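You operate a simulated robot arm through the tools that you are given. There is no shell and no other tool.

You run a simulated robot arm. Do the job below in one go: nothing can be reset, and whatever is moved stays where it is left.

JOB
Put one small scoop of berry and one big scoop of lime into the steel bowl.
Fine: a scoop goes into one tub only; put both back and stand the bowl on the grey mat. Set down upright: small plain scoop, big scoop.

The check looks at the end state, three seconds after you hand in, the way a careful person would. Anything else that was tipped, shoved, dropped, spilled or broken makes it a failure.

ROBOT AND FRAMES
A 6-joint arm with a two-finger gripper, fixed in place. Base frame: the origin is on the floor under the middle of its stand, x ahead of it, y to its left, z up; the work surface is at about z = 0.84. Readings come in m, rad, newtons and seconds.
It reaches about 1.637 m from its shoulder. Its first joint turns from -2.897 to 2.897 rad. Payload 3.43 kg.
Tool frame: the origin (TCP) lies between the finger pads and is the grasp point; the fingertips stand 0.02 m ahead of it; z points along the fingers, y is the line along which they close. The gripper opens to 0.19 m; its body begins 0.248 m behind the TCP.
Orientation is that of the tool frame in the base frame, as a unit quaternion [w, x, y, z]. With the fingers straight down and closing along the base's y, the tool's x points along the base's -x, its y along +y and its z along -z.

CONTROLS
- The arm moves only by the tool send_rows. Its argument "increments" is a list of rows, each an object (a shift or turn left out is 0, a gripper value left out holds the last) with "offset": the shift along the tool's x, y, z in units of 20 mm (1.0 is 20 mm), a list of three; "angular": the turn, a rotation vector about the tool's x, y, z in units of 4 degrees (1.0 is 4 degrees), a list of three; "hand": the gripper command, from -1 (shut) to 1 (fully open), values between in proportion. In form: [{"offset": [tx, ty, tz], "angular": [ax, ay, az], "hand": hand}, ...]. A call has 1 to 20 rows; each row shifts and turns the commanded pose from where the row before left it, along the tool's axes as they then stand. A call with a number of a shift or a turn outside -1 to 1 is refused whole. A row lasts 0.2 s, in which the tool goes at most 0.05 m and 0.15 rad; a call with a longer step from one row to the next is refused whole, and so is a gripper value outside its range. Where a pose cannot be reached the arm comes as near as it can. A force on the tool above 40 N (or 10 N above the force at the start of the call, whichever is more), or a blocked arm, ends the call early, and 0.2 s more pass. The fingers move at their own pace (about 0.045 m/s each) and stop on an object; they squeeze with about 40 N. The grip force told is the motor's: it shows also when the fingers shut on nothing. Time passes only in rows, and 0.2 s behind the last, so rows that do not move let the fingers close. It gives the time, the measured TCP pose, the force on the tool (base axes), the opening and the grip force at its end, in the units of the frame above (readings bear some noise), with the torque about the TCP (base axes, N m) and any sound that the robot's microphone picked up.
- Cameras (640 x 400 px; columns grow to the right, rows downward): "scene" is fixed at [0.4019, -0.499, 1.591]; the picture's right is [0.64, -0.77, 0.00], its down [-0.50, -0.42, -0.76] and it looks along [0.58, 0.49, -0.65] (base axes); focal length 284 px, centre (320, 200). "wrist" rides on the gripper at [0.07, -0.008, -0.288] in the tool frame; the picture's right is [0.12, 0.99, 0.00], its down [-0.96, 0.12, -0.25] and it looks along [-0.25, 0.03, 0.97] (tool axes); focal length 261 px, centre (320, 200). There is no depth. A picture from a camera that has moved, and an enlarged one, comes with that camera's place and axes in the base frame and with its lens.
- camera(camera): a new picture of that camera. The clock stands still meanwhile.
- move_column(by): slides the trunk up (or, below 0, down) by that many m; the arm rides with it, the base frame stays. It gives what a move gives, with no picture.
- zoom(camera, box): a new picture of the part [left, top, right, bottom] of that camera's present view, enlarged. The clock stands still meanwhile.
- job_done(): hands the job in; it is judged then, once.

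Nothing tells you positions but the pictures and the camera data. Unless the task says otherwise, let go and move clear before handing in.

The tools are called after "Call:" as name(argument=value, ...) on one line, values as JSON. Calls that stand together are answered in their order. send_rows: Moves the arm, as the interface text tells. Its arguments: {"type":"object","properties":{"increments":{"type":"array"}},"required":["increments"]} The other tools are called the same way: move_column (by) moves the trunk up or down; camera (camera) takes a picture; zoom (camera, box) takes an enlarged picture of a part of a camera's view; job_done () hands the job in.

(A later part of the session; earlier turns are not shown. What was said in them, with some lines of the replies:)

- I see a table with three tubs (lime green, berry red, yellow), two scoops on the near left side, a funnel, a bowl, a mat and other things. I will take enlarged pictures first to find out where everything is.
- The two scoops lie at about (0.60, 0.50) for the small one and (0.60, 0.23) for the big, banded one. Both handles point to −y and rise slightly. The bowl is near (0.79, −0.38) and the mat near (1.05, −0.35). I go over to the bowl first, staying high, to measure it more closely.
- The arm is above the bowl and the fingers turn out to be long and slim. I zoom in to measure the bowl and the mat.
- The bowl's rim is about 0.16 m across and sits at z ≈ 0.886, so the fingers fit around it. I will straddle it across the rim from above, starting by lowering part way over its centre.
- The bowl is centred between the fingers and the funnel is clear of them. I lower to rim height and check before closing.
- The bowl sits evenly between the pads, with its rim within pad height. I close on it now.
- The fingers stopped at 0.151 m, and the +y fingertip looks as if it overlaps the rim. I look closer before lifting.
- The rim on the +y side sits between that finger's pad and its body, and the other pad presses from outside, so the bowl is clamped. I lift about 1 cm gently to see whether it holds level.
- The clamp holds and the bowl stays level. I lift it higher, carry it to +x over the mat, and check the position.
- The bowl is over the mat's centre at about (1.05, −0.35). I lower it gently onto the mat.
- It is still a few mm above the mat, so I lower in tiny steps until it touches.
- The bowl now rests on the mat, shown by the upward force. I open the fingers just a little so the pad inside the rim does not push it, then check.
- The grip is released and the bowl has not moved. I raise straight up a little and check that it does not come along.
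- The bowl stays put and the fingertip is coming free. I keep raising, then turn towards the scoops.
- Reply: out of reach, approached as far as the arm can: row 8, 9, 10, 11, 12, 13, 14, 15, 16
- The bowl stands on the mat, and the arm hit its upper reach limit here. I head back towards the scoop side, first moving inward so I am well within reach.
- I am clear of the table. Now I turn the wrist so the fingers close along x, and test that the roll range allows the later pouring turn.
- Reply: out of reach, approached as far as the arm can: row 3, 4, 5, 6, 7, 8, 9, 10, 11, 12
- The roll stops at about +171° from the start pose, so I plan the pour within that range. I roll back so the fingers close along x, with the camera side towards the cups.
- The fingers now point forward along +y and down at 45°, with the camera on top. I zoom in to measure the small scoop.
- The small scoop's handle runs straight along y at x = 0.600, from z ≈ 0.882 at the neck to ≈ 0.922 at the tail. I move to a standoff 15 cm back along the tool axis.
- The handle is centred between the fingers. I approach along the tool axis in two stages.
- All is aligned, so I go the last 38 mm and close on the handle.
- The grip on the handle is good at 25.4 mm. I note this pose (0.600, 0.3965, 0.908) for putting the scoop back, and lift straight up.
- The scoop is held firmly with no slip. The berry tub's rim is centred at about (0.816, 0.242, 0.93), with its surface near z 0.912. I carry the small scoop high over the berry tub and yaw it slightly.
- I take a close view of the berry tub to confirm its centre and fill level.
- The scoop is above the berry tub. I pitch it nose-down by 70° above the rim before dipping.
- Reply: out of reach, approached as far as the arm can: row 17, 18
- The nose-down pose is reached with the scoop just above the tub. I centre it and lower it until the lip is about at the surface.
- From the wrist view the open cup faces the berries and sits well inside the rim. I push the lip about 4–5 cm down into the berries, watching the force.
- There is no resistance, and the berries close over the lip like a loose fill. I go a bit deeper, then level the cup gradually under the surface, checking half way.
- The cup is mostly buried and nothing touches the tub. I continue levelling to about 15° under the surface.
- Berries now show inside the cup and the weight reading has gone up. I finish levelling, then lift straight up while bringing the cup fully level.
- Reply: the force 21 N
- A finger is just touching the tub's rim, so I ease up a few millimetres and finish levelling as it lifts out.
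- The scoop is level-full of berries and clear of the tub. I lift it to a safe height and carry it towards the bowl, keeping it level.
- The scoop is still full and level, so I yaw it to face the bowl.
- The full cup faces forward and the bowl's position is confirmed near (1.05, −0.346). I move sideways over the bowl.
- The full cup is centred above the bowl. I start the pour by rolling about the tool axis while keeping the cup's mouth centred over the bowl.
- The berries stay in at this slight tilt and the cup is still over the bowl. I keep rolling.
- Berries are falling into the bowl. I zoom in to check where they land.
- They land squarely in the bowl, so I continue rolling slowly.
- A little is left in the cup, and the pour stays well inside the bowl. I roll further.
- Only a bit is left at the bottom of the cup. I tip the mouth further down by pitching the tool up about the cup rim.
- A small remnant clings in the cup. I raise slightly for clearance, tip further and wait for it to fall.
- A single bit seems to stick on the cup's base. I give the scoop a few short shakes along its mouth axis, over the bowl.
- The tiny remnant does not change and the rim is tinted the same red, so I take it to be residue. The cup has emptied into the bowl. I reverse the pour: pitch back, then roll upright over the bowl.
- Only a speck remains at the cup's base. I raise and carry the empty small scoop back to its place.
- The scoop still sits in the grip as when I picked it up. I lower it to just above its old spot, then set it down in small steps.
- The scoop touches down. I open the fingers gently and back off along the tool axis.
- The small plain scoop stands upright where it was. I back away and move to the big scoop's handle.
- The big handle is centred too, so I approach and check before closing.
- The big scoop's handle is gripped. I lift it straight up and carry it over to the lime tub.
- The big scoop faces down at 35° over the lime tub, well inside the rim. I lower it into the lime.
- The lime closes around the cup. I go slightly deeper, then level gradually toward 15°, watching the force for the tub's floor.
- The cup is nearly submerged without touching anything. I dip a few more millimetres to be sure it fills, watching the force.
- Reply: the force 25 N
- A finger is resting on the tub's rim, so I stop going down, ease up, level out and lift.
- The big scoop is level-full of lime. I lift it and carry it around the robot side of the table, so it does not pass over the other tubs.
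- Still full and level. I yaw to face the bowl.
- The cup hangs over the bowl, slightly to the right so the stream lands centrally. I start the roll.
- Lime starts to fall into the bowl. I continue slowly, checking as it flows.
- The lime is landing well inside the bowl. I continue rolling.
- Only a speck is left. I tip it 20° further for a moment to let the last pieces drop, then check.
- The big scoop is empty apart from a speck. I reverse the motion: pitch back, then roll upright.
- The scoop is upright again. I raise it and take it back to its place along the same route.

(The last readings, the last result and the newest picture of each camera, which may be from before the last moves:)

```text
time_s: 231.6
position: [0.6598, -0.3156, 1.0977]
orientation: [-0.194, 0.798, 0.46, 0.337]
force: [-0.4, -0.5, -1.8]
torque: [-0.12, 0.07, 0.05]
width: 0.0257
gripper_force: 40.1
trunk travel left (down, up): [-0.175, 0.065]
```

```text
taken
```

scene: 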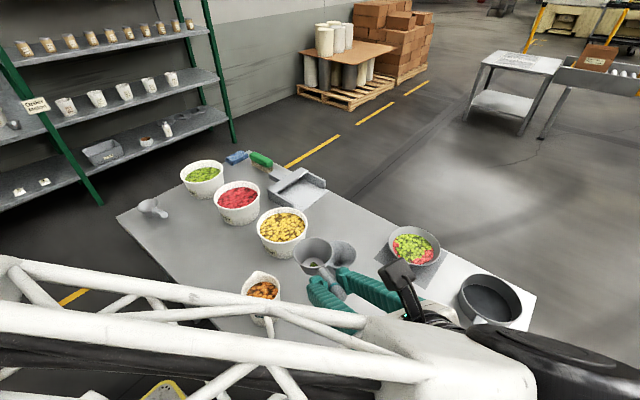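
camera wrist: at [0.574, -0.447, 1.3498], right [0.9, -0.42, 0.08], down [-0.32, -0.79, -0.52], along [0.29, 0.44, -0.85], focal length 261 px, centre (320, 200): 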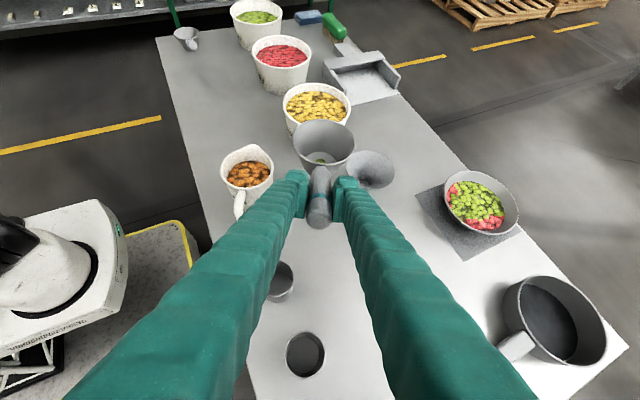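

The bowl holds red and green with nothing spilled around it. I continue back to the big scoop's place.

Call:
send_rows(increments=[{"offset": [0.803, -0.892, 0.815]}, {"offset": [0.803, -0.892, 0.815]}, {"offset": [0.803, -0.892, 0.815]}, {"offset": [0.803, -0.892, 0.815]}, {"offset": [0.803, -0.892, 0.815]}, {"offset": [0.803, -0.892, 0.815]}, {"offset": [0.803, -0.892, 0.815]}, {"offset": [0.803, -0.892, 0.815]}, {"offset": [0.803, -0.892, 0.815]}, {"offset": [0.803, -0.892, 0.815]}, {"offset": [0.803, -0.892, 0.815]}, {"offset": [0.803, -0.892, 0.815]}, {"offset": [0.803, -0.892, 0.815]}, {"offset": [0.803, -0.892, 0.815]}, {"offset": [0.803, -0.892, 0.815]}, {"offset": [0, 0, 0]}])

Call:
send_rows(increments=[{"angular": [0.668, 0, -0.658]}, {"angular": [0.668, 0, -0.658]}, {"angular": [0.668, 0, -0.658]}, {"angular": [0.668, 0, -0.658]}, {"angular": [0.668, 0, -0.658]}, {"angular": [0.668, 0, -0.658]}, {"angular": [0.668, 0, -0.658]}, {"angular": [0.668, 0, -0.658]}, {"offset": [0, 0, 0]}])

Call:
zoom(camera="wrist", box=[240, 100, 400, 240])

Call:
camera(camera="scene")

```text
time_s: 235.0
position: [0.6, 0.1175, 1.1]
orientation: [-0.194, 0.798, 0.461, 0.335]
force: [0.4, -0.5, -1.2]
torque: [-0.14, 0.08, 0.01]
width: 0.0252
gripper_force: 40.1
trunk travel left (down, up): [-0.175, 0.065]
```

```text
time_s: 237.0
position: [0.5998, 0.1164, 1.1014]
orientation: [-0.274, 0.651, 0.652, 0.275]
force: [-0.2, -0.4, -1.4]
torque: [-0.16, -0.01, 0.03]
width: 0.0254
gripper_force: 40.2
trunk travel left (down, up): [-0.175, 0.065]
```

```text
2.86 times, centred on (320, 170) of wrist
camera zoom: at [0.5911, -0.0403, 1.3527], right [0.99, 0.08, 0.09], down [0.12, -0.85, -0.51], along [0.03, 0.52, -0.85], focal length 745 px, centre (320, 286)
```

zoom: 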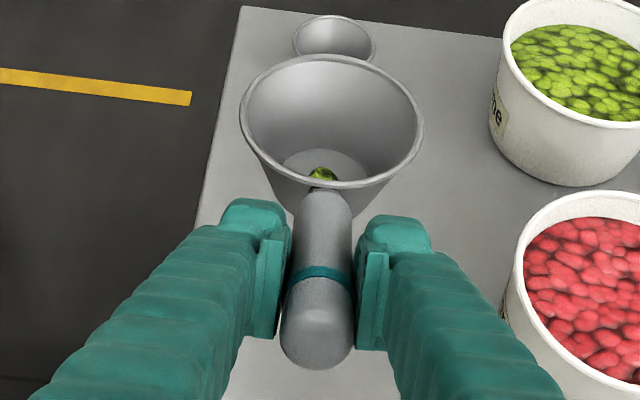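

```text
taken
```

scene: 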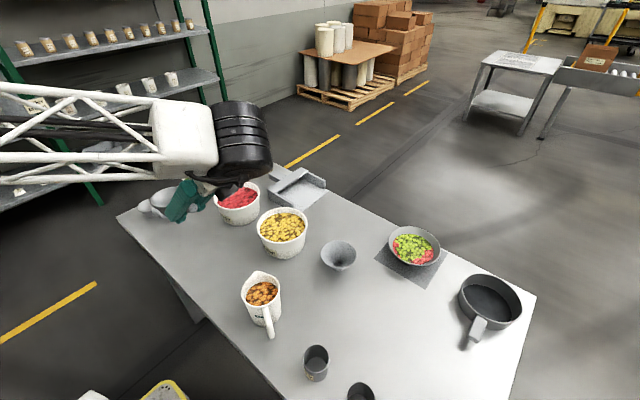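

The scoop has turned about 1.5° nose-down in the grip. I correct that tilt and lower it to just above its old spot.

Call:
send_rows(increments=[{"angular": [0, 0.375, 0]}, {"offset": [-0.646, 0, 0.604]}, {"offset": [-0.646, 0, 0.604]}, {"offset": [-0.646, 0, 0.604]}, {"offset": [-0.646, 0, 0.604]}, {"offset": [-0.646, 0, 0.604]}, {"offset": [-0.646, 0, 0.604]}, {"offset": [-0.646, 0, 0.604]}, {"offset": [-0.646, 0, 0.604]}, {"offset": [-0.646, 0, 0.604]}, {"offset": [-0.52, 0, 0.486]}, {"offset": [0, 0, 0]}, {"offset": [0, 0, 0]}])

Call:
camera(camera="wrist")

Call:
zoom(camera="scene", box=[110, 150, 260, 280])

```text
time_s: 239.8
position: [0.5996, 0.116, 0.9276]
orientation: [-0.282, 0.648, 0.649, 0.283]
force: [-0.1, 0.1, -1.6]
torque: [-0.13, -0.01, -0.03]
width: 0.0254
gripper_force: 40.2
trunk travel left (down, up): [-0.175, 0.065]
```

```text
taken
camera wrist: at [0.5912, -0.046, 1.1755], right [0.99, 0.08, 0.09], down [0.12, -0.84, -0.54], along [0.03, 0.54, -0.84], focal length 261 px, centre (320, 200)
```

wrist: 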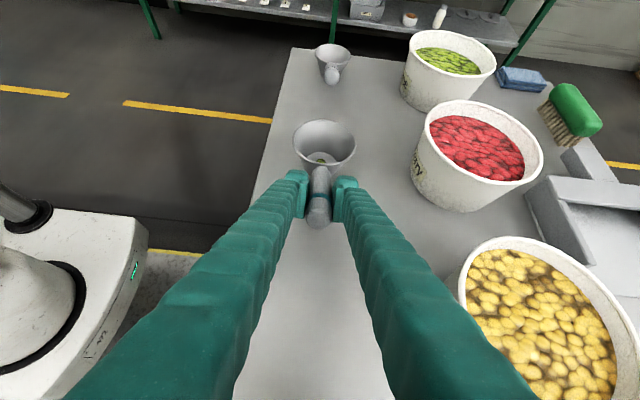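

```text
3.08 times, centred on (185, 215) of scene
camera zoom: at [0.4019, -0.499, 1.591], right [0.64, -0.77, 0.0], down [-0.5, -0.42, -0.76], along [0.58, 0.49, -0.65], focal length 875 px, centre (735, 154)
```

zoom: 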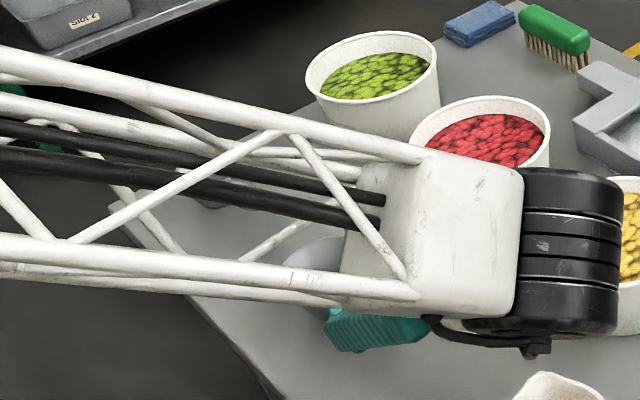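

Call:
send_rows(increments=[{"offset": [-0.073, 0, 0.068]}, {"offset": [-0.073, 0, 0.068]}, {"offset": [-0.073, 0, 0.068]}, {"offset": [0, 0, 0]}, {"offset": [0, 0, 0]}])

Call:
send_rows(increments=[{"offset": [-0.073, 0, 0.068]}, {"offset": [0, 0, 0]}, {"offset": [0, 0, 0]}])

```text
time_s: 241.0
position: [0.5982, 0.1157, 0.9225]
orientation: [-0.282, 0.648, 0.649, 0.282]
force: [-1.0, -0.6, -2.3]
torque: [-0.17, 0.0, -0.01]
width: 0.0255
gripper_force: 39.9
trunk travel left (down, up): [-0.175, 0.065]
```

```text
time_s: 241.8
position: [0.6005, 0.1165, 0.92]
orientation: [-0.282, 0.649, 0.648, 0.284]
force: [-0.1, -1.9, 9.1]
torque: [1.15, 0.0, -0.02]
width: 0.0254
gripper_force: 39.6
trunk travel left (down, up): [-0.175, 0.065]
```

It touches down nearly flat. I release and back away along the tool axis.

Call:
send_rows(increments=[{"hand": -0.65}, {"hand": -0.5}, {"hand": -0.3}, {"hand": -0.1}, {"hand": 0}, {"hand": 0}])

Call:
zoom(camera="wrist", box=[240, 100, 400, 240])

```text
time_s: 243.2
position: [0.6006, 0.1172, 0.9196]
orientation: [-0.282, 0.648, 0.648, 0.283]
force: [-0.5, 0.0, -1.2]
torque: [0.03, 0.01, -0.02]
width: 0.095
gripper_force: 0.1
trunk travel left (down, up): [-0.175, 0.065]
```

```text
2.86 times, centred on (320, 170) of wrist
camera zoom: at [0.5913, -0.0459, 1.1672], right [0.99, 0.08, 0.09], down [0.12, -0.84, -0.54], along [0.03, 0.54, -0.84], focal length 745 px, centre (320, 286)
```

zoom: 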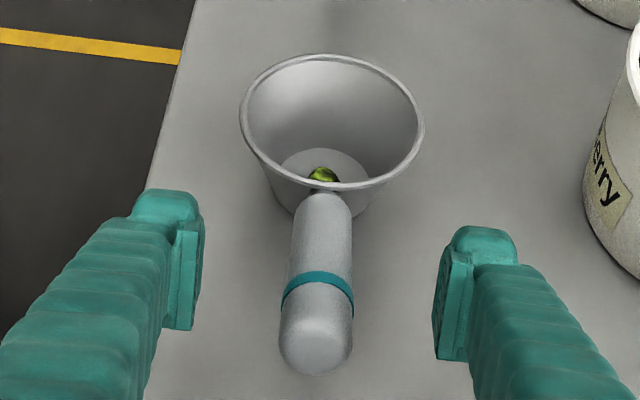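

Both scoops are standing. I back off along the tool axis and rise clear of the table.

Call:
send_rows(increments=[{"offset": [0, 0, -0.5]}, {"offset": [0, 0, -1]}, {"offset": [0, 0, -1]}, {"offset": [0, 0, -1]}, {"offset": [0, 0, -1]}, {"offset": [0, 0, -1]}, {"offset": [0, 0, -1]}, {"offset": [0, 0, -1]}, {"offset": [0.7, 0, -0.68]}, {"offset": [0.7, 0, -0.68]}, {"offset": [0.7, 0, -0.68]}, {"offset": [0.7, 0, -0.68]}, {"offset": [0.7, 0, -0.68]}, {"offset": [0.7, 0, -0.68]}, {"offset": [0.7, 0, -0.68]}, {"offset": [0, 0, 0]}])

Call:
camera(camera="wrist")

Call:
camera(camera="scene")

```text
time_s: 246.6
position: [0.6004, 0.005, 1.1561]
orientation: [-0.282, 0.648, 0.649, 0.283]
force: [0.2, -0.1, -0.8]
torque: [0.01, 0.02, -0.01]
width: 0.0949
gripper_force: 0.1
trunk travel left (down, up): [-0.175, 0.065]
```

```text
taken
camera wrist: at [0.5913, -0.1593, 1.4047], right [0.99, 0.08, 0.09], down [0.12, -0.84, -0.54], along [0.03, 0.54, -0.84], focal length 261 px, centre (320, 200)
```

wrist: 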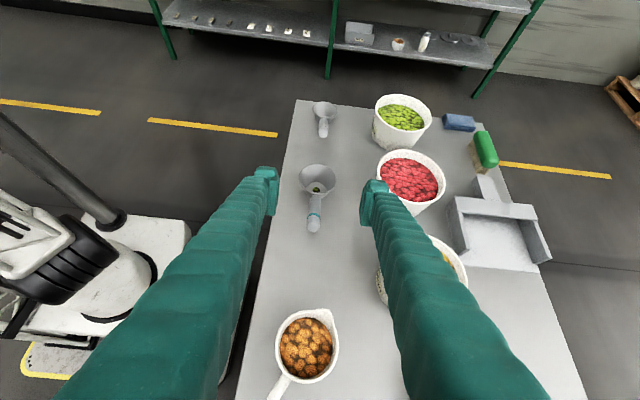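

```text
taken
```

scene: 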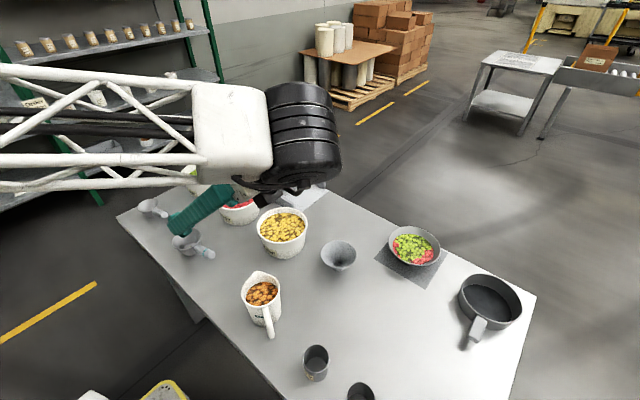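

I check the end state closely.

Call:
zoom(camera="scene", box=[350, 190, 480, 290])

Call:
zoom(camera="wrist", box=[280, 80, 460, 250])

Call:
send_rows(increments=[{"offset": [0.7, 0, -0.7]}, {"offset": [0.7, 0, -0.7]}, {"offset": [0.7, 0, -0.7]}, {"offset": [0.7, 0, -0.7]}, {"offset": [0.7, 0, -0.7]}, {"offset": [-0.5, -0.8, -0.6]}, {"offset": [-0.5, -0.8, -0.6]}, {"offset": [-0.5, -0.8, -0.6]}, {"offset": [-0.5, -0.8, -0.6]}, {"offset": [-0.5, -0.8, -0.6]}, {"offset": [0, 0, 0]}])

Call:
camera(camera="scene")

```text
4.00 times, centred on (415, 240) of scene
camera zoom: at [0.4019, -0.499, 1.591], right [0.64, -0.77, 0.0], down [-0.5, -0.42, -0.76], along [0.58, 0.49, -0.65], focal length 1137 px, centre (-60, 40)
```

zoom: 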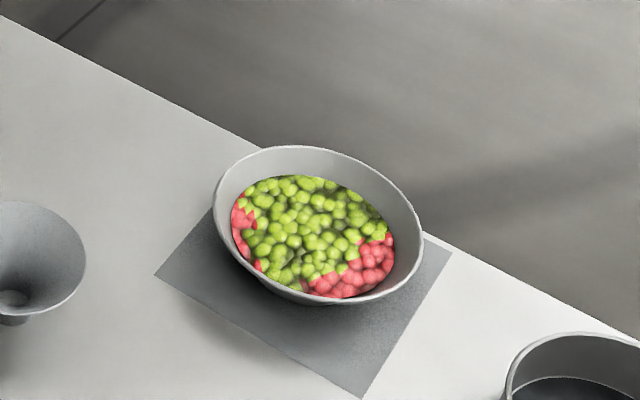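

```text
2.35 times, centred on (370, 165) of wrist
camera zoom: at [0.5913, -0.1593, 1.4047], right [0.99, 0.08, 0.09], down [0.12, -0.84, -0.54], along [0.03, 0.54, -0.84], focal length 613 px, centre (202, 282)
```

zoom: 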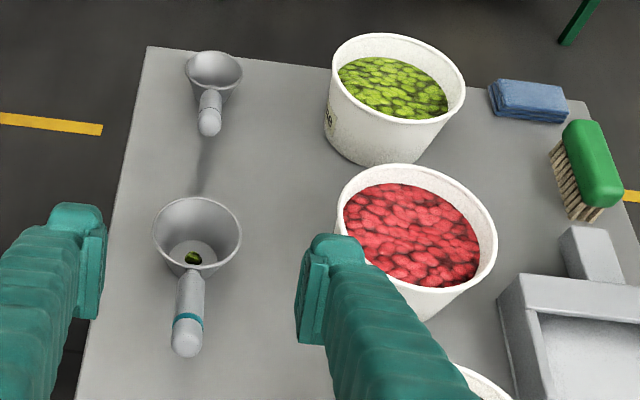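

```text
time_s: 249.0
position: [0.5226, -0.0678, 1.2475]
orientation: [-0.28, 0.649, 0.648, 0.285]
force: [-0.8, 1.0, 1.0]
torque: [-0.02, 0.02, -0.01]
width: 0.0947
gripper_force: 0.1
out of reach, approached as far as the arm can: row 9, 10
trunk travel left (down, up): [-0.175, 0.065]
```

```text
taken
```

scene: 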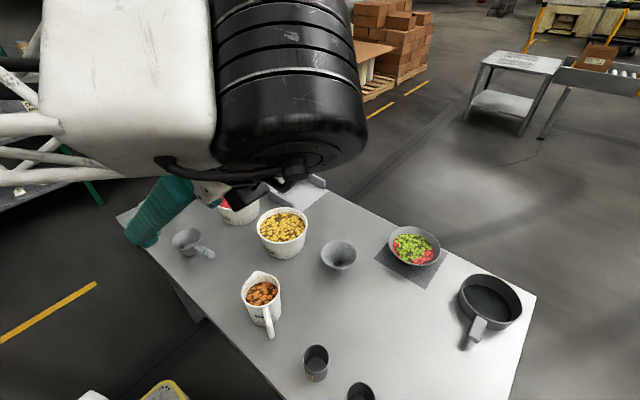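

The bowl stands on the mat with the berry and the lime in it. Both scoops are upright back in their places, the tubs look undisturbed with nothing spilled, and the arm is clear. I hand in the job.

Call:
job_done()

```text
The job is handed in.
```

The job is handed in. The steel bowl stands on the grey mat with one level small scoop of berry and one level big scoop of lime in it.

- **Scoops:** both are upright back where they stood. Each went into one tub only, the small one into berry and the big one into lime. A small speck of berry or lime is left in the bottom of each. Neither speck fell out when I tipped its scoop further, and shaking the small one did not help.
- **Tubs:** a finger briefly rested on the rim of each tub while I levelled the scoop. The berry tub may have moved 2–3 mm from that; the lime tub showed no shift that I could see.
- **Everything else:** I saw nothing tipped or spilled in the last pictures, and the arm is clear of the table items.
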